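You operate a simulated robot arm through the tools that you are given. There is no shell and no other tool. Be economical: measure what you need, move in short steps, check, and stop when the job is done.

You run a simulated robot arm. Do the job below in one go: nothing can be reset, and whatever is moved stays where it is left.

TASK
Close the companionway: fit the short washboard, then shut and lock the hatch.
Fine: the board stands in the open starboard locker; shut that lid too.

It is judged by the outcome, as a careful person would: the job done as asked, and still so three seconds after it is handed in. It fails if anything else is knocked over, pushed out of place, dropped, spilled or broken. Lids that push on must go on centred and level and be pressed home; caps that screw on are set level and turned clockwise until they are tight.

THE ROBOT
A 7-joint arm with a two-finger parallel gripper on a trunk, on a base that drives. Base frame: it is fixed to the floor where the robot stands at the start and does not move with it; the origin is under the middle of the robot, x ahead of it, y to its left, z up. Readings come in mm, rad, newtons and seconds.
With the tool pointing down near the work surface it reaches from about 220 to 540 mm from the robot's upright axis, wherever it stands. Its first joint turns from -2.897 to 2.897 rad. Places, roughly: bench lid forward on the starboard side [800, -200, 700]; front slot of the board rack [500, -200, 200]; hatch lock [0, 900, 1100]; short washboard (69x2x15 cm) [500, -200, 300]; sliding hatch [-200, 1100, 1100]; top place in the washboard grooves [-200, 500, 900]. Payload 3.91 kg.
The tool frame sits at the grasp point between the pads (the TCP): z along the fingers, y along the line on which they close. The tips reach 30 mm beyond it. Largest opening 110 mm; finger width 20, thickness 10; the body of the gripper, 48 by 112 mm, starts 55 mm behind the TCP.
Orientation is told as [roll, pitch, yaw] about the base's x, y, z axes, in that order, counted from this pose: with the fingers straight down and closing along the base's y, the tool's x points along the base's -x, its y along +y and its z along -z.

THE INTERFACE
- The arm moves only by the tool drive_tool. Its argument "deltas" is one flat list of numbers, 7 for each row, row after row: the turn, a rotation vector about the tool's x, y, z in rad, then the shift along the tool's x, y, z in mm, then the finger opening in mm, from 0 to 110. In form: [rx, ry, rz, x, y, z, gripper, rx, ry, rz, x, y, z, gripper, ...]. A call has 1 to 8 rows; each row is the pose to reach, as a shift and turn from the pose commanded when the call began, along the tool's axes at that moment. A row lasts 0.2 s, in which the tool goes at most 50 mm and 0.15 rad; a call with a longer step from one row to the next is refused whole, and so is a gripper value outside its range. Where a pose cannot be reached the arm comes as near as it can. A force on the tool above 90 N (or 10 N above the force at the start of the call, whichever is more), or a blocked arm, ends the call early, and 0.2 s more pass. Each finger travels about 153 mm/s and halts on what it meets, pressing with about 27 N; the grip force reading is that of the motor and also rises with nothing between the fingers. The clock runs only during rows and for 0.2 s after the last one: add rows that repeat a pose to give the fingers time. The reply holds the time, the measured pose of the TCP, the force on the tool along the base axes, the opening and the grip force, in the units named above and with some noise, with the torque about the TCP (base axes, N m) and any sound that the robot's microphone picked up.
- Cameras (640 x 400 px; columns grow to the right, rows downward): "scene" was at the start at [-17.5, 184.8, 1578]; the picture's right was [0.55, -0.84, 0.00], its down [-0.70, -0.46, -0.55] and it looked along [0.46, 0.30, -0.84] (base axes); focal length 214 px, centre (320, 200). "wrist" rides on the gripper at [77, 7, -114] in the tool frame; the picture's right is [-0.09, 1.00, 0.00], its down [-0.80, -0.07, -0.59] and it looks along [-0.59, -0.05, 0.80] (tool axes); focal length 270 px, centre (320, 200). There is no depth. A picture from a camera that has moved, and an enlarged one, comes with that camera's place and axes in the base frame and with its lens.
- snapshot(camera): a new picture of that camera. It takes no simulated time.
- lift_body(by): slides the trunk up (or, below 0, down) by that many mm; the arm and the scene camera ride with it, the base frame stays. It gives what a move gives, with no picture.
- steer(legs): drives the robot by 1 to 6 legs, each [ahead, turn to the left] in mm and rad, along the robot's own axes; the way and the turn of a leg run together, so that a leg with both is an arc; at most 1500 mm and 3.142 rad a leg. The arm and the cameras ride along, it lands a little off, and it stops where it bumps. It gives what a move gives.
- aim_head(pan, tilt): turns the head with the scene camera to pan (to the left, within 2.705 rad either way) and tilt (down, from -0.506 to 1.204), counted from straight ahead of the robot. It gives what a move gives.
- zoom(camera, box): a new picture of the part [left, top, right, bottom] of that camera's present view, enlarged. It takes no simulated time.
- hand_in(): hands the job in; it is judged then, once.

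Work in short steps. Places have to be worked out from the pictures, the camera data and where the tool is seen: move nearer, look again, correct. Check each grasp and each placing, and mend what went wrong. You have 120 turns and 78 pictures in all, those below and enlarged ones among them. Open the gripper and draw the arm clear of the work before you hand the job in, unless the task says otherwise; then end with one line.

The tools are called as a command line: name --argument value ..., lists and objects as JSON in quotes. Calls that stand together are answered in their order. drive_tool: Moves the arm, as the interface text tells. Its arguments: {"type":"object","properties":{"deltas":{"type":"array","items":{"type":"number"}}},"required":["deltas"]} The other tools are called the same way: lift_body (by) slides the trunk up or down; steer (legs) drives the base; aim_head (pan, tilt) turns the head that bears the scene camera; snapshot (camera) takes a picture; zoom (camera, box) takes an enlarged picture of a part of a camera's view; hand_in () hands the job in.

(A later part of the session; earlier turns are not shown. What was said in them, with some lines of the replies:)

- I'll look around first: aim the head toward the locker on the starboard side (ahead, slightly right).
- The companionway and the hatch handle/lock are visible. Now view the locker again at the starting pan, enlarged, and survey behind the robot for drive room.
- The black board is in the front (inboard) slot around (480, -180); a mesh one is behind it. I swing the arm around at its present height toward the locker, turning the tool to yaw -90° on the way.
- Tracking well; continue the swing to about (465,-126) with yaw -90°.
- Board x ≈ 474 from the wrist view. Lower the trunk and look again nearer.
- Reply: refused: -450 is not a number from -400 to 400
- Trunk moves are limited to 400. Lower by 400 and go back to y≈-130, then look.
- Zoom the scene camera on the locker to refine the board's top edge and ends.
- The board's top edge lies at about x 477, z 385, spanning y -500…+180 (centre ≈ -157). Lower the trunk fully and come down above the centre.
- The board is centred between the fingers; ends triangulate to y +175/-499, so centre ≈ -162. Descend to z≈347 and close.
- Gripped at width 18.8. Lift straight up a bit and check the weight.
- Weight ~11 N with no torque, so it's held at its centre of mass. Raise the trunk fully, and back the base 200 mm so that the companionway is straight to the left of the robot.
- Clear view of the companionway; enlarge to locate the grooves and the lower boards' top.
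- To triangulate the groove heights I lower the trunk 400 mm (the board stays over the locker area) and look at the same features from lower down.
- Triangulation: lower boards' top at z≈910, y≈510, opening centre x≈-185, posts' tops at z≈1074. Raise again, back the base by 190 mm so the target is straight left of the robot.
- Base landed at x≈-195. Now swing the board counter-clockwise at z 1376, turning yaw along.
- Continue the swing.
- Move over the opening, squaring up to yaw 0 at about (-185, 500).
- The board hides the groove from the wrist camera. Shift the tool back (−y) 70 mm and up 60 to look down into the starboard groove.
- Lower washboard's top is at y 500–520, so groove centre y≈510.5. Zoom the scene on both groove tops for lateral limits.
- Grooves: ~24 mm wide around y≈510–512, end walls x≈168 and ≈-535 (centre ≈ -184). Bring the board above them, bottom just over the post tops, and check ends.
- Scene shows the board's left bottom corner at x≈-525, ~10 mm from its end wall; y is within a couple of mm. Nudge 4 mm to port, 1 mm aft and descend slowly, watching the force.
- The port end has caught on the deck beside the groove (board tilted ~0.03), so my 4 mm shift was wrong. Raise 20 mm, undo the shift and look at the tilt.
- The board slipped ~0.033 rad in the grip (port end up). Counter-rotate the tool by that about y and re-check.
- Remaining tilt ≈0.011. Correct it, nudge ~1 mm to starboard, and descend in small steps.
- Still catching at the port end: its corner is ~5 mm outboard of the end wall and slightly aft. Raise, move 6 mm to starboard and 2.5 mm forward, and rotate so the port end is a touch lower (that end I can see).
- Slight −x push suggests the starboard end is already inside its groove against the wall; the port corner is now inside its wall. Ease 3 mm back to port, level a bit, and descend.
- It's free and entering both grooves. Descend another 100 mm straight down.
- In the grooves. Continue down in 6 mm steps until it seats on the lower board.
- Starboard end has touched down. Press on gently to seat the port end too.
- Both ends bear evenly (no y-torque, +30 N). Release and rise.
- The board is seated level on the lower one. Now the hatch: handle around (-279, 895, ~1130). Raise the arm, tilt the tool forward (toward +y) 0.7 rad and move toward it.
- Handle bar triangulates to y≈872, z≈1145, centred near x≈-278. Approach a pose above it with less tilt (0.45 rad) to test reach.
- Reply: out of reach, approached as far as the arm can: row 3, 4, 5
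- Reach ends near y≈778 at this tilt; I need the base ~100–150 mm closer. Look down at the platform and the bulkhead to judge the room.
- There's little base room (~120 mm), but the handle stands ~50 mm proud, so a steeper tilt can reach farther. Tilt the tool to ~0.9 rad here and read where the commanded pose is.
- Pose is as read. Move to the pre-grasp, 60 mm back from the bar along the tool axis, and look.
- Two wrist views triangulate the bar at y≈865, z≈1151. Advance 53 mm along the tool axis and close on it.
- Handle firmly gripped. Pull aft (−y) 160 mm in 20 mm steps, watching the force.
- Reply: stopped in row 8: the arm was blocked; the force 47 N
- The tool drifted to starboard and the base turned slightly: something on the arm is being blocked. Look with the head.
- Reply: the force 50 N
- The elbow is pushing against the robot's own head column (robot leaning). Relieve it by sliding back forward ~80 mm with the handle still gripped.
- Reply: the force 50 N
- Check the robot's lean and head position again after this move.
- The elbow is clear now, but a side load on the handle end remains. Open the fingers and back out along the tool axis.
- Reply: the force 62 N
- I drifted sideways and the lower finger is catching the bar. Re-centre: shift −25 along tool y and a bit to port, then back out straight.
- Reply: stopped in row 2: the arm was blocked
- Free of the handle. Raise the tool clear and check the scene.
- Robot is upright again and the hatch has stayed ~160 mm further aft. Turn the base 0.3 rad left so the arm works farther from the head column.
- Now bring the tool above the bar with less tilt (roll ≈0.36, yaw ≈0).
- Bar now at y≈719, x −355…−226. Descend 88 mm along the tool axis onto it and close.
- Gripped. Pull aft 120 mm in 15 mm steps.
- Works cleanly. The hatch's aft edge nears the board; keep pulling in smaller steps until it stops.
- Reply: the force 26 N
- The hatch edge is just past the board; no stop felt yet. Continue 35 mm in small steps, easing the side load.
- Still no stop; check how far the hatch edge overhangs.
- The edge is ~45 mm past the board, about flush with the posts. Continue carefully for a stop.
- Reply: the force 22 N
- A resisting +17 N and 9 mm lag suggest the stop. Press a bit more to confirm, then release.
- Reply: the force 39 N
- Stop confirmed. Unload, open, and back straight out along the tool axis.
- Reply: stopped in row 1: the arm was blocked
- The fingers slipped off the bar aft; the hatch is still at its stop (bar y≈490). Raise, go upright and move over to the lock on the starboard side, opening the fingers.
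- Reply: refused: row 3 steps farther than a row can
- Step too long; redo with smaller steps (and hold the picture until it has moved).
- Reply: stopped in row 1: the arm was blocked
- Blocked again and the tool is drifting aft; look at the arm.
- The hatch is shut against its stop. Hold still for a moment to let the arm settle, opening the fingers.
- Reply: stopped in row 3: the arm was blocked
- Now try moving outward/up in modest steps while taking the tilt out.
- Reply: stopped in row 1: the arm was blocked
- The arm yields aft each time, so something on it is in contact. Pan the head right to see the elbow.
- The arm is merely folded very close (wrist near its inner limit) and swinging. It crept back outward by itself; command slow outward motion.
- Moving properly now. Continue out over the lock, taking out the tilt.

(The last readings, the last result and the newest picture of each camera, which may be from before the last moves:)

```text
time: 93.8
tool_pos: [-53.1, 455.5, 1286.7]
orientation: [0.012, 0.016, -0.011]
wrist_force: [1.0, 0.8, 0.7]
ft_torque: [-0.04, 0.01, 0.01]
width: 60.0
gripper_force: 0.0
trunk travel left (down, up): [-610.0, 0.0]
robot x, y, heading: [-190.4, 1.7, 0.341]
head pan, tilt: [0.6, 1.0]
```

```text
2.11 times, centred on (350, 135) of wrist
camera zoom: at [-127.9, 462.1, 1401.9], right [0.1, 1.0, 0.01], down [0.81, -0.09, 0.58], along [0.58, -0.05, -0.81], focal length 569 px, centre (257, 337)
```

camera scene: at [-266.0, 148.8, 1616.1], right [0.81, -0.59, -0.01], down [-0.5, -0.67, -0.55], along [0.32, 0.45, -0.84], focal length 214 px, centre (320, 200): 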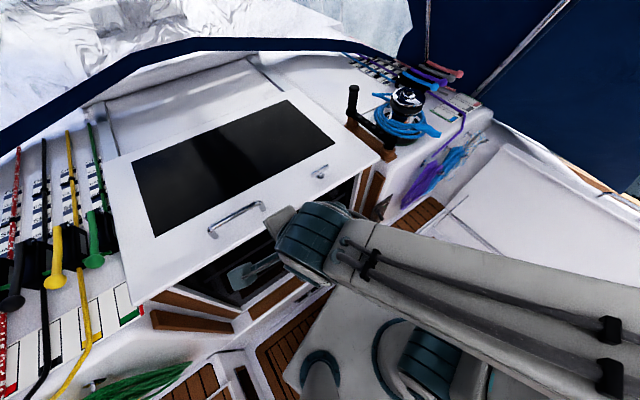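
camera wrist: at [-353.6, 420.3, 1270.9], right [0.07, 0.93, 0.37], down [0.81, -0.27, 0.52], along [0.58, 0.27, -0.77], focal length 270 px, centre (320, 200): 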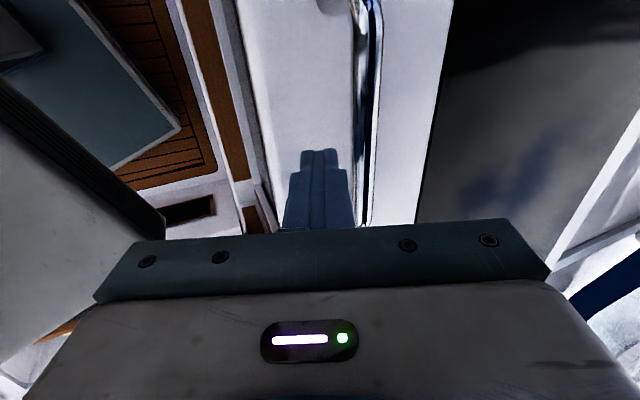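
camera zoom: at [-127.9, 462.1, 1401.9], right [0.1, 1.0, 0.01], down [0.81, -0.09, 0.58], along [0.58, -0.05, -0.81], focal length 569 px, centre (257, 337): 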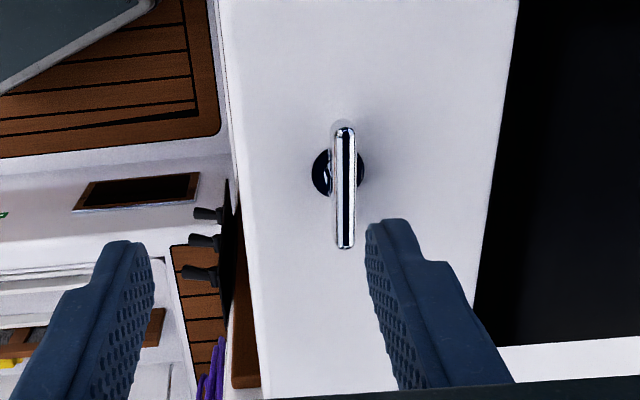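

The lock is a T-handle lying athwart, pivot ≈(-18, 499), bar z≈1125. Move over it, down to z≈1175, and check alignment.

drive_tool --deltas '[0.004, -0.005, -0.004, -13, 14, 5, 50, 0.008, -0.01, -0.008, -25, 28, 15, 45, 0.012, -0.016, -0.011, -36, 42, 40, 40, 0.012, -0.016, -0.011, -36.5, 42, 80, 40, 0.012, -0.016, -0.011, -37, 42, 111, 40]'

snapshot --camera "wrist"

```text
time: 95.0
tool_pos: [-14.6, 500.4, 1178.5]
orientation: [0.006, -0.002, -0.001]
wrist_force: [0.2, -0.4, 0.1]
ft_torque: [-0.01, 0.03, 0.02]
width: 40.0
gripper_force: 0.1
trunk travel left (down, up): [-610.0, 0.0]
robot x, y, heading: [-191.6, -2.0, 0.337]
head pan, tilt: [0.6, 1.0]
```

```text
9 pictures are left
camera wrist: at [-91.5, 505.5, 1293.6], right [0.09, 1.0, 0.01], down [0.8, -0.07, 0.6], along [0.59, -0.05, -0.8], focal length 270 px, centre (320, 200)
```

wrist: 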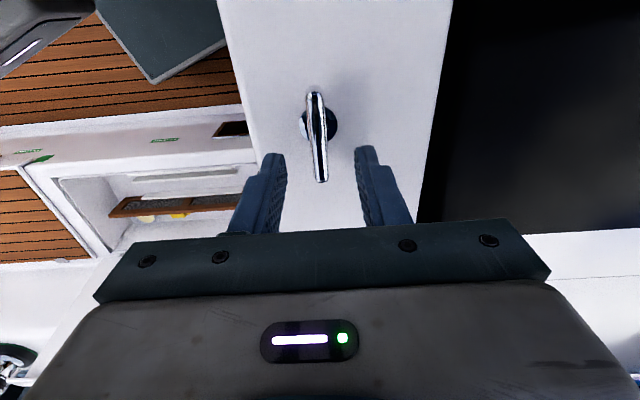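

Bar centre at (-19, 498). Fine-shift, descend 40 mm, and close.

drive_tool --deltas '[0, 0, 0, 4.5, -2, 15, 40, 0, 0, 0, 4.5, -2, 30, 40, 0, 0, 0, 4.5, -2, 40, 40, 0, 0, 0, 4.5, -2, 40, 0, 0, 0, 0, 4.5, -2, 40, 0]'

```text
time: 96.2
tool_pos: [-20.6, 497.8, 1139.5]
orientation: [0.007, -0.001, 0.001]
wrist_force: [0.8, 7.8, 2.7]
ft_torque: [0.25, 0.01, 0.04]
width: 15.6
gripper_force: 45.3
trunk travel left (down, up): [-610.0, 0.0]
robot x, y, heading: [-193.5, -3.3, 0.342]
head pan, tilt: [0.6, 1.0]
```

Gripped. Turn clockwise (seen from above) gently and read the torque.

drive_tool --deltas '[0, 0, 0.06, 0, 0, 0, 0, 0, 0, 0.12, 0, 0, 0, 0, 0, 0, 0.2, 0, 0, 0, 0]'

```text
time: 97.0
tool_pos: [-21.1, 498.9, 1138.8]
orientation: [0.007, -0.003, -0.198]
wrist_force: [0.6, 14.3, 12.4]
ft_torque: [0.49, -0.15, 0.8]
width: 16.2
gripper_force: 45.1
trunk travel left (down, up): [-610.0, 0.0]
robot x, y, heading: [-191.9, -4.2, 0.34]
head pan, tilt: [0.6, 1.0]
```

It turns with ~0.8 Nm. Continue clockwise.

drive_tool --deltas '[0, 0, 0.1, 0, 0, 0, 0, 0, 0, 0.2, 0, 0, 0, 0, 0, 0, 0.3, 0, 0, 0, 0, 0, 0, 0.4, 0, 0, 0, 0]'

snapshot --camera "wrist"

```text
time: 98.0
tool_pos: [-22.3, 498.4, 1137.7]
orientation: [0.004, 0.0, -0.597]
wrist_force: [-2.8, 17.4, 15.1]
ft_torque: [-0.5, -0.35, 2.27]
width: 25.9
gripper_force: 45.0
trunk travel left (down, up): [-610.0, 0.0]
robot x, y, heading: [-191.1, -1.8, 0.341]
head pan, tilt: [0.6, 1.0]
```

```text
8 pictures are left
camera wrist: at [-82.4, 547.1, 1251.6], right [0.63, 0.77, 0.01], down [0.62, -0.51, 0.59], along [0.46, -0.37, -0.8], focal length 270 px, centre (320, 200)
```

wrist: 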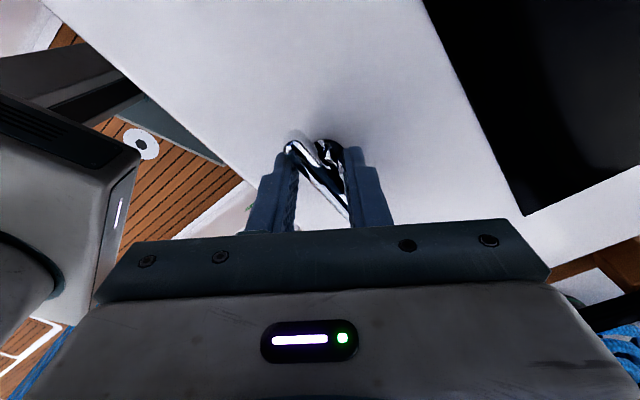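

The bar didn't follow (fingers skew on it), so clockwise is blocked. Turn back and go counter-clockwise.

drive_tool --deltas '[0, 0, -0.14, 0, 0, 0, 0, 0, 0, -0.28, 0, 0, 0, 0, 0, 0, -0.42, 0, 0, 0, 0, 0, 0, -0.56, 0, 0, 0, 0, 0, 0, -0.66, 0, 0, 0, 0, 0, 0, -0.76, 0, 0, 0, 0, 0, 0, -0.86, 0, 0, 0, 0]'

```text
time: 99.6
tool_pos: [-19.6, 498.2, 1137.0]
orientation: [0.004, -0.002, 0.261]
wrist_force: [12.0, 15.0, 11.8]
ft_torque: [0.29, -0.07, 0.05]
width: 15.6
gripper_force: 44.9
trunk travel left (down, up): [-610.0, 0.0]
robot x, y, heading: [-189.4, -3.2, 0.336]
head pan, tilt: [0.6, 1.0]
```

Width stays 15.6 with no torque: the lever turns counter-clockwise. Continue.

drive_tool --deltas '[0, 0, -0.14, 0, 0, 0, 0, 0, 0, -0.28, 0, 0, 0, 0, 0, 0, -0.42, 0, 0, 0, 0, 0, 0, -0.56, 0, 0, 0, 0, 0, 0, -0.7, 0, 0, 0, 0, 0, 0, -0.84, 0, 0, 0, 0, 0, 0, -0.98, 0, 0, 0, 0, 0, 0, -1.12, 0, 0, 0, 0]'

```text
time: 101.4
tool_pos: [-18.7, 496.3, 1136.8]
orientation: [-0.001, -0.005, 1.38]
wrist_force: [17.5, 7.7, 16.1]
ft_torque: [-0.96, -0.1, 0.05]
width: 15.1
gripper_force: 45.0
trunk travel left (down, up): [-610.0, 0.0]
robot x, y, heading: [-193.5, -0.8, 0.335]
head pan, tilt: [0.6, 1.0]
```

Turning freely at yaw 1.38; go on to about 1.62 and look for the end stop.

drive_tool --deltas '[0, 0, -0.08, 0, 0, 0, 0, 0, 0, -0.16, 0, 0, 0, 0, 0, 0, -0.24, 0, 0, 0, 0, 0, 0, -0.24, 0, 0, 0, 0]'

```text
time: 102.4
tool_pos: [-16.7, 495.0, 1136.5]
orientation: [0.001, -0.004, 1.619]
wrist_force: [24.5, -2.2, 6.7]
ft_torque: [-0.13, -0.67, -0.18]
width: 15.5
gripper_force: 44.8
trunk travel left (down, up): [-610.0, 0.0]
robot x, y, heading: [-192.6, -5.2, 0.338]
head pan, tilt: [0.6, 1.0]
```

A small counter-torque appears; turn a bit more to confirm the stop.

drive_tool --deltas '[0, 0, -0.07, 0, 0, 0, 0, 0, 0, -0.14, 0, 0, 0, 0, 0, 0, -0.14, 0, 0, 0, 0]'

```text
time: 103.2
tool_pos: [-15.6, 497.7, 1138.2]
orientation: [0.001, -0.006, 1.759]
wrist_force: [25.9, -0.9, 3.1]
ft_torque: [-0.59, -1.07, -0.71]
width: 16.1
gripper_force: 45.0
trunk travel left (down, up): [-610.0, 0.0]
robot x, y, heading: [-193.4, 2.0, 0.336]
head pan, tilt: [0.6, 1.0]
```

Same signature as at the other stop: the lever is at its 90° end. Unload, open, and rise.

drive_tool --deltas '[0, 0, 0.1, 0, 0, 0, 0, 0, 0, 0.17, 0, 0, 0, 0, 0, 0, 0.17, 0, 0, 0, 40, 0, 0, 0.17, 0, 0, 0, 45, 0, 0, 0.17, 0, 0, -40, 45, 0, 0, 0.17, 0, 0, -85, 45, 0, 0, 0.17, 0, 0, -130, 45]'

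snapshot --camera "wrist"

```text
time: 104.8
tool_pos: [-20.7, 496.2, 1266.1]
orientation: [-0.003, -0.005, 1.589]
wrist_force: [0.4, -0.5, -0.2]
ft_torque: [0.02, 0.01, 0.01]
width: 45.1
gripper_force: 0.0
trunk travel left (down, up): [-610.0, 0.0]
robot x, y, heading: [-189.2, -0.9, 0.338]
head pan, tilt: [0.6, 1.0]
```

```text
7 pictures are left
camera wrist: at [-26.2, 417.1, 1380.2], right [-1.0, 0.07, 0.0], down [0.05, 0.8, 0.6], along [0.04, 0.6, -0.8], focal length 270 px, centre (320, 200)
```

wrist: 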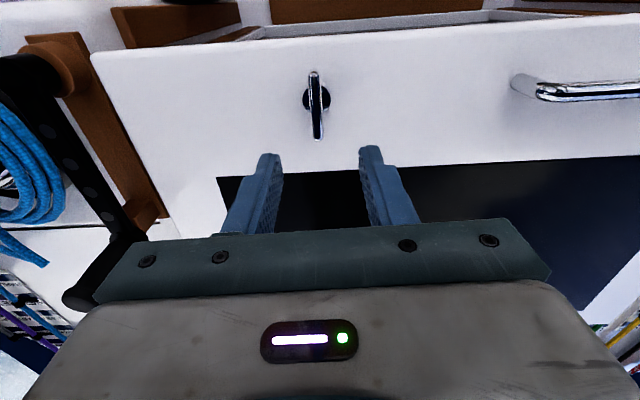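

Lever now lies fore-and-aft: the hatch is locked. Next the locker lid. Raise the tool and unwind its yaw before driving back.

drive_tool --deltas '[0, 0, 0.14, 0, 0, -15, 60, 0, 0, 0.28, 0, 0, -30, 60, 0, 0, 0.42, 0, 0, -45, 60, 0, 0, 0.56, 0, 0, -60, 60, 0, 0, 0.7, 0, 0, -75, 60, 0, 0, 0.84, 0, 0, -85, 60, 0, 0, 0.98, 0, 0, -95, 60, 0, 0, 1.12, 0, 0, -105, 60]'

drive_tool --deltas '[0, 0, 0.14, 0, 0, 0, 60, 0, 0, 0.28, 0, 0, 0, 60, 0, 0, 0.42, 0, 0, 0, 60, 0, 0, 0.56, 0, 0, 0, 60]'

steer --legs '[[0, -0.638], [150, 0], [0, 0.3], [40, 0]]'

```text
time: 106.6
tool_pos: [-21.1, 496.7, 1372.3]
orientation: [0.005, -0.006, 0.468]
wrist_force: [-0.4, 0.5, -0.2]
ft_torque: [0.0, 0.02, -0.02]
width: 60.1
gripper_force: 0.1
trunk travel left (down, up): [-610.0, 0.0]
robot x, y, heading: [-190.7, -5.0, 0.336]
head pan, tilt: [0.6, 1.0]
```

```text
time: 107.6
tool_pos: [-21.4, 496.6, 1370.9]
orientation: [0.005, -0.002, -0.094]
wrist_force: [0.4, -1.2, -0.9]
ft_torque: [0.02, -0.01, -0.02]
width: 59.7
gripper_force: 0.0
trunk travel left (down, up): [-610.0, 0.0]
robot x, y, heading: [-195.1, 2.1, 0.34]
head pan, tilt: [0.6, 1.0]
```

```text
time: 112.2
tool_pos: [325.4, 360.5, 1371.3]
orientation: [0.005, -0.001, -0.436]
wrist_force: [1.2, 0.3, -1.0]
ft_torque: [-0.01, 0.01, -0.01]
width: 60.1
gripper_force: 0.1
trunk travel left (down, up): [-610.0, 0.0]
robot x, y, heading: [-6.7, -50.5, -0.004]
head pan, tilt: [0.6, 1.0]
```

Base at (-7, -50), heading 0. Swing the arm toward the lid with yaw to −90°.

drive_tool --deltas '[0, 0, 0.14, -44.7, -13.6, 0, 60, 0, 0, 0.28, -87.6, -30.5, 0, 60, 0, 0, 0.42, -128.8, -51.1, 0, 60, 0, 0, 0.56, -168, -75.2, 0, 60, 0, 0, 0.7, -205.1, -102.5, 0, 60, 0, 0, 0.84, -239.5, -133.1, 0, 60, 0, 0, 0.99, -271.3, -166.4, 0, 60, 0, 0, 1.135, -299.9, -202.6, 0, 60]'

aim_head --pan 0.35 --tilt 0.75

snapshot --camera "scene"

```text
time: 114.0
tool_pos: [510.3, 47.4, 1369.9]
orientation: [0.003, 0.006, -1.574]
wrist_force: [0.0, 1.3, -0.5]
ft_torque: [-0.01, 0.04, -0.01]
width: 59.8
gripper_force: 0.1
trunk travel left (down, up): [-610.0, 0.0]
robot x, y, heading: [-7.9, -45.6, -0.004]
head pan, tilt: [0.6, 1.0]
```

```text
time: 114.8
tool_pos: [509.7, 50.3, 1369.7]
orientation: [0.005, 0.004, -1.57]
wrist_force: [-0.5, 0.6, 0.7]
ft_torque: [0.0, 0.01, 0.0]
width: 60.1
gripper_force: 0.0
trunk travel left (down, up): [-610.0, 0.0]
robot x, y, heading: [-6.2, -50.7, -0.007]
head pan, tilt: [0.351, 0.75]
```

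```text
6 pictures are left
camera scene: at [-3.6, 127.2, 1631.4], right [0.34, -0.94, 0.0], down [-0.64, -0.23, -0.73], along [0.69, 0.25, -0.68], focal length 214 px, centre (320, 200)
```

scene: 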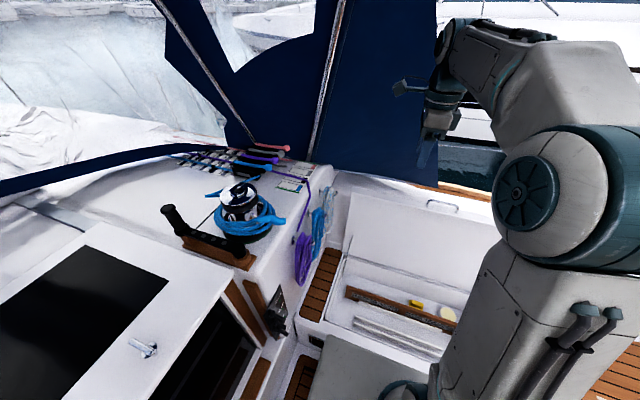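

Handle on the lid's top edge ≈(862, −164, 940), consistent with the earlier estimate. Move toward it with the tool tilting forward.

drive_tool --deltas '[-0.075, 0, 0, -26, 24, 27, 60, -0.15, 0, 0, -53, 48, 55, 60, -0.225, 0, 0, -80, 71, 82, 60, -0.3, 0, 0, -106, 95, 110, 60, -0.375, 0, 0, -133, 119, 137, 60, -0.45, 0, 0, -160, 142, 165, 60, -0.525, 0, 0, -186, 166, 192, 60, -0.6, 0, 0, -213, 190, 220, 60]'

snapshot --camera "wrist"

```text
time: 116.5
tool_pos: [699.5, -163.8, 1150.1]
orientation: [0.604, 0.005, -1.572]
wrist_force: [0.7, 1.3, 0.3]
ft_torque: [0.01, 0.03, 0.05]
width: 60.1
gripper_force: 0.0
trunk travel left (down, up): [-610.0, 0.0]
robot x, y, heading: [-8.8, -52.8, -0.003]
head pan, tilt: [0.351, 0.75]
```

```text
5 pictures are left
camera wrist: at [641.2, -87.9, 1248.2], right [0.82, -0.09, 0.57], down [-0.4, -0.8, 0.45], along [0.41, -0.59, -0.69], focal length 270 px, centre (320, 200)
```

wrist: 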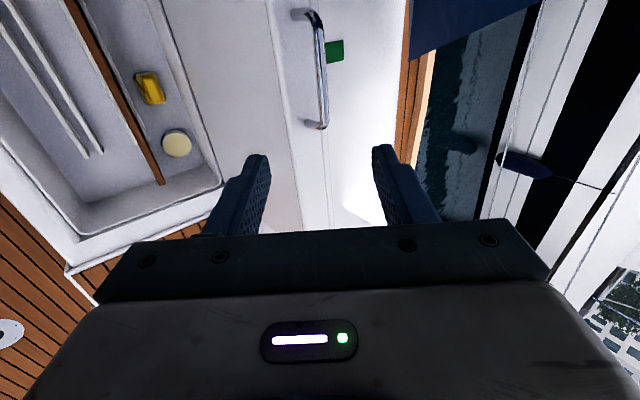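

Two views agree on the bar centre at (826, −152, 971). Advance along the tool axis and close on it.

drive_tool --deltas '[0, 0, 0, 4, 1, 45, 50, 0, 0, 0, 8, 2, 90, 50, 0, 0, 0, 12, 2.3, 135, 50, 0, 0, 0, 12, 2.3, 172, 50, 0, 0, 0, 12, 2.3, 192, 50, 0, 0, 0, 12, 2.3, 206, 50, 0, 0, 0, 12, 2.3, 206, 0, 0, 0, 0, 12, 2.3, 206, 0]'

drive_tool --deltas '[0, 0, 0, 0, 0, 0, 0]'

```text
time: 118.3
tool_pos: [818.9, -149.3, 983.9]
orientation: [0.606, 0.004, -1.573]
wrist_force: [2.2, 0.2, 6.8]
ft_torque: [0.1, -0.11, -0.18]
width: 11.6
gripper_force: 45.2
trunk travel left (down, up): [-610.0, 0.0]
robot x, y, heading: [-3.6, -50.9, -0.012]
head pan, tilt: [0.351, 0.75]
```

```text
time: 118.8
tool_pos: [818.4, -149.8, 983.9]
orientation: [0.605, 0.004, -1.573]
wrist_force: [3.4, 0.3, 8.5]
ft_torque: [-0.01, -0.13, -0.21]
width: 11.7
gripper_force: 44.8
trunk travel left (down, up): [-610.0, 0.0]
robot x, y, heading: [-7.4, -51.3, -0.011]
head pan, tilt: [0.351, 0.75]
```

Bar gripped (11.6 mm). Test-pull 45 mm inboard with the arm and read forces.

drive_tool --deltas '[0, 0, 0, 0, -12, -7, 0, 0, 0, 0, 0, -23, -15, 0, 0, 0, 0, 0, -34, -23, 0]'

```text
time: 119.5
tool_pos: [777.4, -150.2, 984.5]
orientation: [0.606, 0.003, -1.572]
wrist_force: [-0.5, -0.5, 14.5]
ft_torque: [0.11, -0.1, -0.18]
width: 11.6
gripper_force: 44.8
trunk travel left (down, up): [-610.0, 0.0]
robot x, y, heading: [-7.6, -48.0, -0.009]
head pan, tilt: [0.351, 0.75]
```

Moves freely. Now use the base: back up 120 mm, which follows the flat top of the lid's arc.

steer --legs '[[-120, 0]]'

```text
time: 120.8
tool_pos: [661.8, -148.0, 977.0]
orientation: [0.596, 0.005, -1.571]
wrist_force: [4.6, 0.6, -33.3]
ft_torque: [0.3, 0.21, -0.15]
width: 11.9
gripper_force: 45.1
trunk travel left (down, up): [-610.0, 0.0]
robot x, y, heading: [-121.7, -52.2, -0.009]
head pan, tilt: [0.351, 0.75]
```

The lid has passed vertical and now weighs on the tool. Estimated hinge ≈(772, 552), radius ≈424; follow that arc with the arm to ~120°.

drive_tool --deltas '[0, 0, 0, 0, -7, 8.5, 0, 0, 0, 0, 0, -34.7, -0.7, 0, 0, 0, 0, 0, -63.1, -8.1, 0, 0, 0, 0, 0, -92.2, -13.5, 0, 0, 0, 0, 0, -121.7, -16.7, 0]'

```text
time: 122.0
tool_pos: [544.8, -147.3, 926.0]
orientation: [0.601, 0.005, -1.574]
wrist_force: [-17.5, -8.4, 25.2]
ft_torque: [0.14, -0.02, 0.0]
width: 11.3
gripper_force: 45.4
trunk travel left (down, up): [-610.0, 0.0]
robot x, y, heading: [-125.6, -50.8, -0.011]
head pan, tilt: [0.351, 0.75]
```

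Positions fit a circle: TCP arc centre (757, 598), R 390, now at 123°. Follow it to ~153°.

drive_tool --deltas '[0, 0, 0, 0, -34, -5.4, 0, 0, 0, 0, 0, -67.8, -1.8, 0, 0, 0, 0, 0, -101.1, 4.7, 0, 0, 0, 0, 0, -133.9, 14.1, 0, 0, 0, 0, 0, -165.5, 26.4, 0, 0, 0, 0, 0, -196.1, 41.3, 0]'

```text
time: 123.4
tool_pos: [393.4, -143.5, 793.8]
orientation: [0.611, 0.008, -1.568]
wrist_force: [-49.9, 7.4, 48.9]
ft_torque: [0.14, -3.05, 0.09]
width: 15.5
gripper_force: 45.0
trunk travel left (down, up): [-610.0, 0.0]
robot x, y, heading: [-126.4, -50.3, -0.009]
head pan, tilt: [0.351, 0.75]
```

Large outward force and torque: the fingers are twisting on the bar. Look before going on.

snapshot --camera "wrist"

```text
4 pictures are left
camera wrist: at [333.0, -68.0, 891.6], right [0.82, -0.09, 0.57], down [-0.4, -0.81, 0.44], along [0.42, -0.58, -0.69], focal length 270 px, centre (320, 200)
```

wrist: 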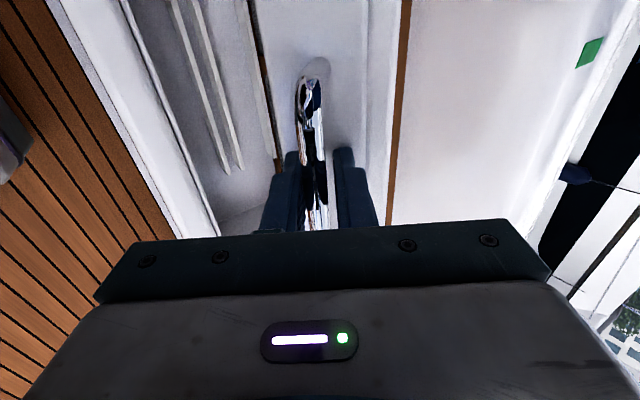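

The bar is still held, but the finger presses on the lid's lip. Rotate the tool toward horizontal by 0.4 rad and relax the radial load.

drive_tool --deltas '[-0.1, 0, 0, 0, -2, -8, 0, -0.2, 0, 0, 0, -4, -15, 0, -0.3, 0, 0, 0, -6, -20, 0, -0.4, 0, 0, 0, -8.5, -22.9, 0]'

```text
time: 124.4
tool_pos: [392.4, -143.6, 796.2]
orientation: [1.002, 0.007, -1.57]
wrist_force: [-28.5, 10.5, 15.0]
ft_torque: [0.29, 0.05, -0.16]
width: 10.6
gripper_force: 42.6
trunk travel left (down, up): [-610.0, 0.0]
robot x, y, heading: [-126.2, -52.0, -0.008]
head pan, tilt: [0.351, 0.75]
```

Relieved. Refit in bar coordinates: hinge ≈(785, 489), R≈487, now at 142°. Continue the arc with the tool rotating along, three steps.

drive_tool --deltas '[-0.07, 0, 0, 0, -35.6, -8.5, 0, -0.14, 0, 0, 0, -70.5, -8.1, 0, -0.21, 0, 0, 0, -105.1, -5.1, 0]'

```text
time: 125.2
tool_pos: [329.5, -145.1, 707.7]
orientation: [1.208, 0.005, -1.57]
wrist_force: [5.7, 24.0, -7.4]
ft_torque: [0.21, 0.05, 0.65]
width: 11.8
gripper_force: 44.9
trunk travel left (down, up): [-610.0, 0.0]
robot x, y, heading: [-127.5, -49.3, -0.012]
head pan, tilt: [0.351, 0.75]
```

Forces small—good fit. Continue to ~170°, easing the sideways load.

drive_tool --deltas '[-0.07, 0, 0, 2, -32.1, 0, 0, -0.14, 0, 0, 4, -67.2, 0.5, 0, -0.21, 0, 0, 4, -102.1, 3.4, 0]'

```text
time: 126.0
tool_pos: [288.9, -144.3, 613.4]
orientation: [1.418, 0.005, -1.573]
wrist_force: [-74.6, -0.8, 21.5]
ft_torque: [-0.46, 0.64, -1.61]
width: 11.5
gripper_force: 45.2
trunk travel left (down, up): [-610.0, 0.0]
robot x, y, heading: [-125.9, -48.6, -0.012]
head pan, tilt: [0.351, 0.75]
```

Pushing radially ~9 mm too far in; correct and continue in smaller steps to ~171°.

drive_tool --deltas '[-0.02, 0, 0, 0, -5, -10, 0, -0.05, 0, 0, 0, -34.5, -13, 0, -0.1, 0, 0, 0, -69.2, -14.3, 0]'

```text
time: 126.8
tool_pos: [285.7, -143.2, 609.1]
orientation: [1.444, 0.004, -1.575]
wrist_force: [-8.6, -12.4, -2.8]
ft_torque: [-0.6, 0.22, -1.47]
width: 11.9
gripper_force: 44.9
out of reach, approached as far as the arm can: row 2, 3
trunk travel left (down, up): [-610.0, 0.0]
robot x, y, heading: [-125.3, -46.5, -0.004]
head pan, tilt: [0.351, 0.75]
```

At the arm's limit for this low, horizontal pose. Use the trunk to lower instead: 25 mm first.

lift_body --by -25

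drive_tool --deltas '[0, 0, 0, -3, 0, -3, 0, 0, 0, 0, -3, 0, -6, 0]'

```text
time: 127.5
tool_pos: [279.0, -144.4, 583.2]
orientation: [1.435, 0.005, -1.573]
wrist_force: [-58.8, -18.4, 11.2]
ft_torque: [-0.52, 0.4, -1.14]
width: 11.6
gripper_force: 45.1
trunk travel left (down, up): [-585.0, 25.0]
robot x, y, heading: [-129.6, -50.4, -0.013]
head pan, tilt: [0.351, 0.75]
```

```text
time: 128.1
tool_pos: [279.9, -143.5, 585.9]
orientation: [1.442, 0.007, -1.565]
wrist_force: [-31.0, 2.6, 3.1]
ft_torque: [-0.17, 1.15, 0.66]
width: 12.0
gripper_force: 45.1
trunk travel left (down, up): [-585.0, 25.0]
robot x, y, heading: [-127.3, -50.6, -0.005]
head pan, tilt: [0.351, 0.75]
```

Works. Continue: lead the x by ~10 mm, then lower the trunk 30.

drive_tool --deltas '[0, 0, 0, 0, 0, -5, 0, 0, 0, 0, 0, 0, -11, 0]'

lift_body --by -30

```text
time: 128.7
tool_pos: [273.0, -146.3, 587.0]
orientation: [1.445, 0.003, -1.575]
wrist_force: [35.0, 12.6, -9.5]
ft_torque: [-0.25, 0.03, 0.2]
width: 11.4
gripper_force: 45.0
trunk travel left (down, up): [-585.0, 25.0]
robot x, y, heading: [-124.5, -47.1, -0.005]
head pan, tilt: [0.351, 0.75]
```

```text
time: 129.4
tool_pos: [264.7, -146.8, 555.6]
orientation: [1.434, 0.003, -1.575]
wrist_force: [-17.2, -6.1, 0.1]
ft_torque: [-0.47, 0.05, -0.77]
width: 12.0
gripper_force: 45.2
trunk travel left (down, up): [-555.0, 55.0]
robot x, y, heading: [-128.0, -53.5, -0.009]
head pan, tilt: [0.351, 0.75]
```

Going well (z 556). Another step: x lead 7 mm, trunk −25.

drive_tool --deltas '[0, 0, 0, 0, 0, -4, 0, 0, 0, 0, 0, 0, -7, 0]'

lift_body --by -25

aim_head --pan 0.35 --tilt 1.0

snapshot --camera "scene"

```text
time: 130.0
tool_pos: [265.3, -147.6, 558.1]
orientation: [1.444, 0.002, -1.571]
wrist_force: [18.1, -9.1, -6.6]
ft_torque: [-0.27, -0.03, -0.37]
width: 12.3
gripper_force: 45.1
trunk travel left (down, up): [-555.0, 55.0]
robot x, y, heading: [-122.4, -53.0, -0.012]
head pan, tilt: [0.351, 0.75]
```

```text
time: 130.8
tool_pos: [260.9, -146.9, 531.3]
orientation: [1.437, 0.004, -1.571]
wrist_force: [-7.9, -14.1, -1.8]
ft_torque: [-0.44, 0.13, 0.68]
width: 11.9
gripper_force: 44.9
trunk travel left (down, up): [-530.0, 80.0]
robot x, y, heading: [-122.1, -48.6, -0.01]
head pan, tilt: [0.351, 0.75]
```

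```text
time: 131.5
tool_pos: [260.8, -145.7, 533.7]
orientation: [1.441, 0.007, -1.57]
wrist_force: [-23.9, -19.8, 1.0]
ft_torque: [-0.4, 0.02, -0.14]
width: 11.8
gripper_force: 45.0
trunk travel left (down, up): [-530.0, 80.0]
robot x, y, heading: [-129.0, -48.2, -0.005]
head pan, tilt: [0.351, 1.0]
```

```text
3 pictures are left
camera scene: at [-135.9, 122.2, 1532.5], right [0.33, -0.94, 0.0], down [-0.79, -0.28, -0.54], along [0.51, 0.18, -0.84], focal length 214 px, centre (320, 200)
```

scene: 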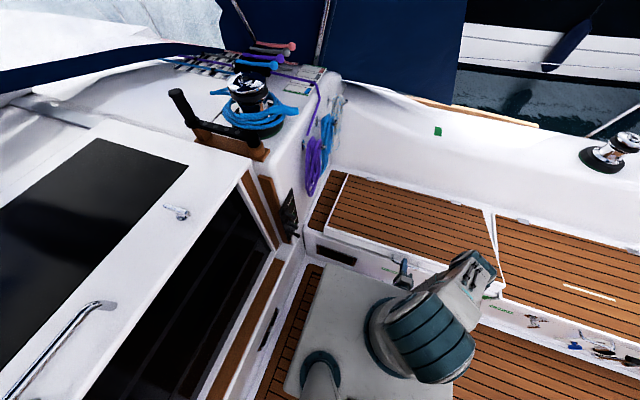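

The lid is nearly down (a wedge gap remains at its aft end). Keep lowering: trunk −20 steps until it bears.

drive_tool --deltas '[0, 0, 0, 2, 0, -4, 0, 0, 0, 0, 3, 0, -6, 0]'

lift_body --by -20

```text
time: 132.1
tool_pos: [261.3, -145.6, 534.3]
orientation: [1.44, 0.006, -1.57]
wrist_force: [-25.3, -15.2, 2.0]
ft_torque: [-0.18, 0.01, 0.63]
width: 11.4
gripper_force: 45.4
out of reach, approached as far as the arm can: row 1, 2
trunk travel left (down, up): [-530.0, 80.0]
robot x, y, heading: [-130.4, -45.2, -0.006]
head pan, tilt: [0.351, 1.0]
```

```text
time: 132.8
tool_pos: [259.5, -144.8, 512.7]
orientation: [1.438, 0.006, -1.569]
wrist_force: [-32.4, -6.1, 1.0]
ft_torque: [-0.26, -0.01, -0.03]
width: 11.7
gripper_force: 45.2
trunk travel left (down, up): [-510.0, 100.0]
robot x, y, heading: [-125.3, -50.0, -0.01]
head pan, tilt: [0.351, 1.0]
```

Continue lowering 15 mm at a time.

lift_body --by -15

lift_body --by -12

```text
time: 133.4
tool_pos: [261.6, -144.5, 498.2]
orientation: [1.441, 0.004, -1.569]
wrist_force: [-31.3, 0.4, -0.5]
ft_torque: [-0.23, -0.01, 0.23]
width: 11.6
gripper_force: 44.6
trunk travel left (down, up): [-495.0, 115.0]
robot x, y, heading: [-125.8, -50.4, -0.004]
head pan, tilt: [0.351, 1.0]
```

```text
time: 134.0
tool_pos: [261.4, -145.5, 486.6]
orientation: [1.44, 0.005, -1.569]
wrist_force: [-30.3, 5.4, -1.1]
ft_torque: [-0.21, 0.02, 0.07]
width: 11.7
gripper_force: 45.3
trunk travel left (down, up): [-483.0, 127.0]
robot x, y, heading: [-124.3, -49.4, -0.01]
head pan, tilt: [0.351, 1.0]
```

Still no vertical contact at z 487; continue.

lift_body --by -12

zoom --camera "scene" --box '[300, 160, 540, 310]'

```text
time: 134.6
tool_pos: [261.1, -146.0, 474.0]
orientation: [1.44, 0.005, -1.569]
wrist_force: [-30.0, 7.9, -2.6]
ft_torque: [-0.2, 0.02, -0.04]
width: 11.5
gripper_force: 44.7
trunk travel left (down, up): [-471.0, 139.0]
robot x, y, heading: [-124.3, -44.6, -0.004]
head pan, tilt: [0.351, 1.0]
```

```text
2.67 times, centred on (420, 235) of scene
camera zoom: at [-135.9, 123.9, 1473.1], right [0.34, -0.94, 0.0], down [-0.79, -0.28, -0.54], along [0.51, 0.18, -0.84], focal length 572 px, centre (53, 107)
```

zoom: 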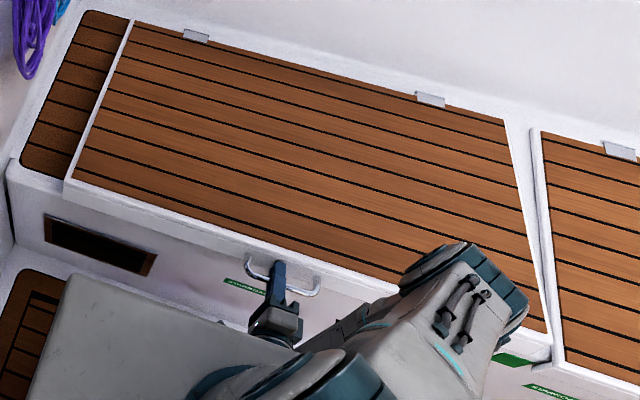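

The lid is a few centimetres from flush with its neighbour. Continue lowering.

lift_body --by -12

lift_body --by -10

lift_body --by -8

```text
time: 135.2
tool_pos: [261.6, -145.4, 462.2]
orientation: [1.439, 0.003, -1.568]
wrist_force: [-29.3, 9.0, -1.9]
ft_torque: [-0.18, -0.02, 0.05]
width: 11.9
gripper_force: 44.9
trunk travel left (down, up): [-459.0, 151.0]
robot x, y, heading: [-124.5, -48.0, -0.006]
head pan, tilt: [0.351, 1.0]
```

```text
time: 135.8
tool_pos: [261.6, -146.2, 452.3]
orientation: [1.439, 0.004, -1.571]
wrist_force: [-29.5, 9.3, -2.9]
ft_torque: [-0.16, -0.02, 0.01]
width: 11.9
gripper_force: 45.0
trunk travel left (down, up): [-449.0, 161.0]
robot x, y, heading: [-126.9, -50.6, -0.012]
head pan, tilt: [0.351, 1.0]
```

```text
time: 136.4
tool_pos: [261.6, -145.3, 443.9]
orientation: [1.441, 0.004, -1.572]
wrist_force: [-27.4, 9.5, -3.5]
ft_torque: [-0.18, 0.03, 0.02]
width: 11.6
gripper_force: 45.2
trunk travel left (down, up): [-441.0, 169.0]
robot x, y, heading: [-124.1, -46.9, -0.009]
head pan, tilt: [0.351, 1.0]
```

Still moving freely; continue until vertical contact shows.

lift_body --by -8

lift_body --by -8

lift_body --by -8

```text
time: 136.9
tool_pos: [261.1, -145.4, 435.6]
orientation: [1.441, 0.004, -1.57]
wrist_force: [-27.6, 9.3, -4.1]
ft_torque: [-0.1, 0.02, 0.05]
width: 11.7
gripper_force: 45.2
trunk travel left (down, up): [-433.0, 177.0]
robot x, y, heading: [-126.7, -50.3, -0.011]
head pan, tilt: [0.351, 1.0]
```

```text
time: 137.5
tool_pos: [261.2, -145.8, 428.5]
orientation: [1.44, 0.003, -1.572]
wrist_force: [-25.9, 10.9, -2.2]
ft_torque: [-0.17, -0.58, 0.01]
width: 11.5
gripper_force: 45.3
trunk travel left (down, up): [-425.0, 185.0]
robot x, y, heading: [-128.2, -46.8, -0.01]
head pan, tilt: [0.351, 1.0]
```

```text
time: 138.1
tool_pos: [262.5, -146.7, 420.2]
orientation: [1.442, 0.004, -1.572]
wrist_force: [-22.4, 10.1, 0.1]
ft_torque: [-0.21, -1.19, -0.11]
width: 11.5
gripper_force: 45.6
trunk travel left (down, up): [-417.0, 193.0]
robot x, y, heading: [-123.5, -47.3, -0.008]
head pan, tilt: [0.351, 1.0]
```

A torque starts building; two more small steps.

lift_body --by -6

lift_body --by -6

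```text
time: 138.6
tool_pos: [261.8, -145.1, 414.1]
orientation: [1.44, 0.003, -1.571]
wrist_force: [-16.8, 9.7, 0.4]
ft_torque: [-0.21, -1.05, -0.09]
width: 11.9
gripper_force: 45.2
trunk travel left (down, up): [-411.0, 199.0]
robot x, y, heading: [-123.3, -50.1, -0.01]
head pan, tilt: [0.351, 1.0]
```

```text
time: 139.2
tool_pos: [262.7, -146.1, 407.9]
orientation: [1.439, 0.003, -1.571]
wrist_force: [-12.3, 8.5, -0.8]
ft_torque: [-0.18, -0.87, -0.12]
width: 11.6
gripper_force: 45.0
trunk travel left (down, up): [-405.0, 205.0]
robot x, y, heading: [-128.0, -47.9, -0.01]
head pan, tilt: [0.351, 1.0]
```

Still free; continue down.

lift_body --by -10

lift_body --by -8

lift_body --by -8

```text
time: 139.8
tool_pos: [262.7, -145.6, 399.4]
orientation: [1.442, 0.003, -1.571]
wrist_force: [-5.2, 7.2, 1.5]
ft_torque: [-0.16, -0.68, -0.08]
width: 11.9
gripper_force: 44.8
trunk travel left (down, up): [-395.0, 215.0]
robot x, y, heading: [-127.7, -48.6, -0.009]
head pan, tilt: [0.351, 1.0]
```

```text
time: 140.3
tool_pos: [263.3, -145.7, 397.7]
orientation: [1.465, 0.002, -1.573]
wrist_force: [-17.1, 10.1, 86.8]
ft_torque: [-0.07, 0.4, 0.9]
width: 11.7
gripper_force: 45.1
trunk travel left (down, up): [-387.0, 223.0]
robot x, y, heading: [-124.8, -49.4, -0.004]
head pan, tilt: [0.351, 1.0]
```

```text
time: 140.7
tool_pos: [264.3, -146.5, 398.9]
orientation: [1.477, 0.006, -1.572]
wrist_force: [-26.7, 6.2, 67.9]
ft_torque: [-0.26, 0.01, 0.23]
width: 11.5
gripper_force: 45.3
trunk travel left (down, up): [-385.0, 225.0]
robot x, y, heading: [-123.6, -49.2, -0.006]
head pan, tilt: [0.351, 1.0]
stopped: the force on the tool passed its limit at 99 N (the readings are from after the stop); the commanded pose is now the measured one
```

Firm contact (≈90 N): the lid is down. Unload slightly, open the fingers, and withdraw by backing the base.

lift_body --by 6

drive_tool --deltas '[0, 0, 0, 0, 0, 0, 20, 0, 0, 0, 0, 0, 0, 40, 0, 0, 0, 0, 0, 0, 50]'

steer --legs '[[-110, 0]]'

snapshot --camera "scene"

```text
time: 141.2
tool_pos: [261.9, -146.2, 398.1]
orientation: [1.461, 0.007, -1.573]
wrist_force: [-14.3, 6.7, 19.2]
ft_torque: [-0.4, -0.61, -0.47]
width: 11.9
gripper_force: 45.1
trunk travel left (down, up): [-391.0, 219.0]
robot x, y, heading: [-125.4, -45.7, -0.008]
head pan, tilt: [0.351, 1.0]
```

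```text
time: 142.1
tool_pos: [259.8, -145.9, 398.0]
orientation: [1.457, 0.007, -1.57]
wrist_force: [-47.8, 6.5, -6.7]
ft_torque: [-0.47, -0.56, 0.43]
width: 44.2
gripper_force: 0.0
trunk travel left (down, up): [-391.0, 219.0]
robot x, y, heading: [-122.1, -48.4, -0.009]
head pan, tilt: [0.351, 1.0]
```

```text
time: 143.2
tool_pos: [154.7, -146.4, 399.5]
orientation: [1.464, 0.005, -1.572]
wrist_force: [0.1, -0.1, -0.2]
ft_torque: [0.0, 0.01, 0.02]
width: 49.8
gripper_force: 0.1
trunk travel left (down, up): [-391.0, 219.0]
robot x, y, heading: [-236.5, -46.8, -0.005]
head pan, tilt: [0.351, 1.0]
```

```text
1 pictures are left
camera scene: at [-243.3, 124.6, 1393.0], right [0.34, -0.94, 0.0], down [-0.79, -0.28, -0.54], along [0.51, 0.18, -0.84], focal length 214 px, centre (320, 200)
```

scene: 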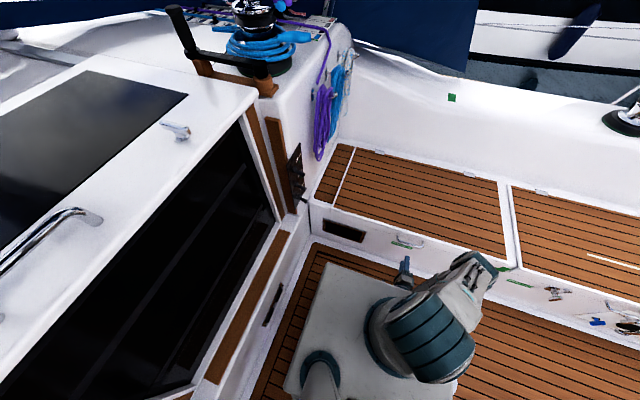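

The lid lies flush with its neighbours, the hatch is shut with the lever fore-and-aft, the board is in its grooves, and the open gripper is clear. Handing in.

hand_in

```text
The job is handed in.
```

The companionway is closed: the short washboard is in its grooves, the hatch is shut and locked with its lever turned to the stop, and the starboard locker lid is down. I handed the job in with the gripper open and clear.
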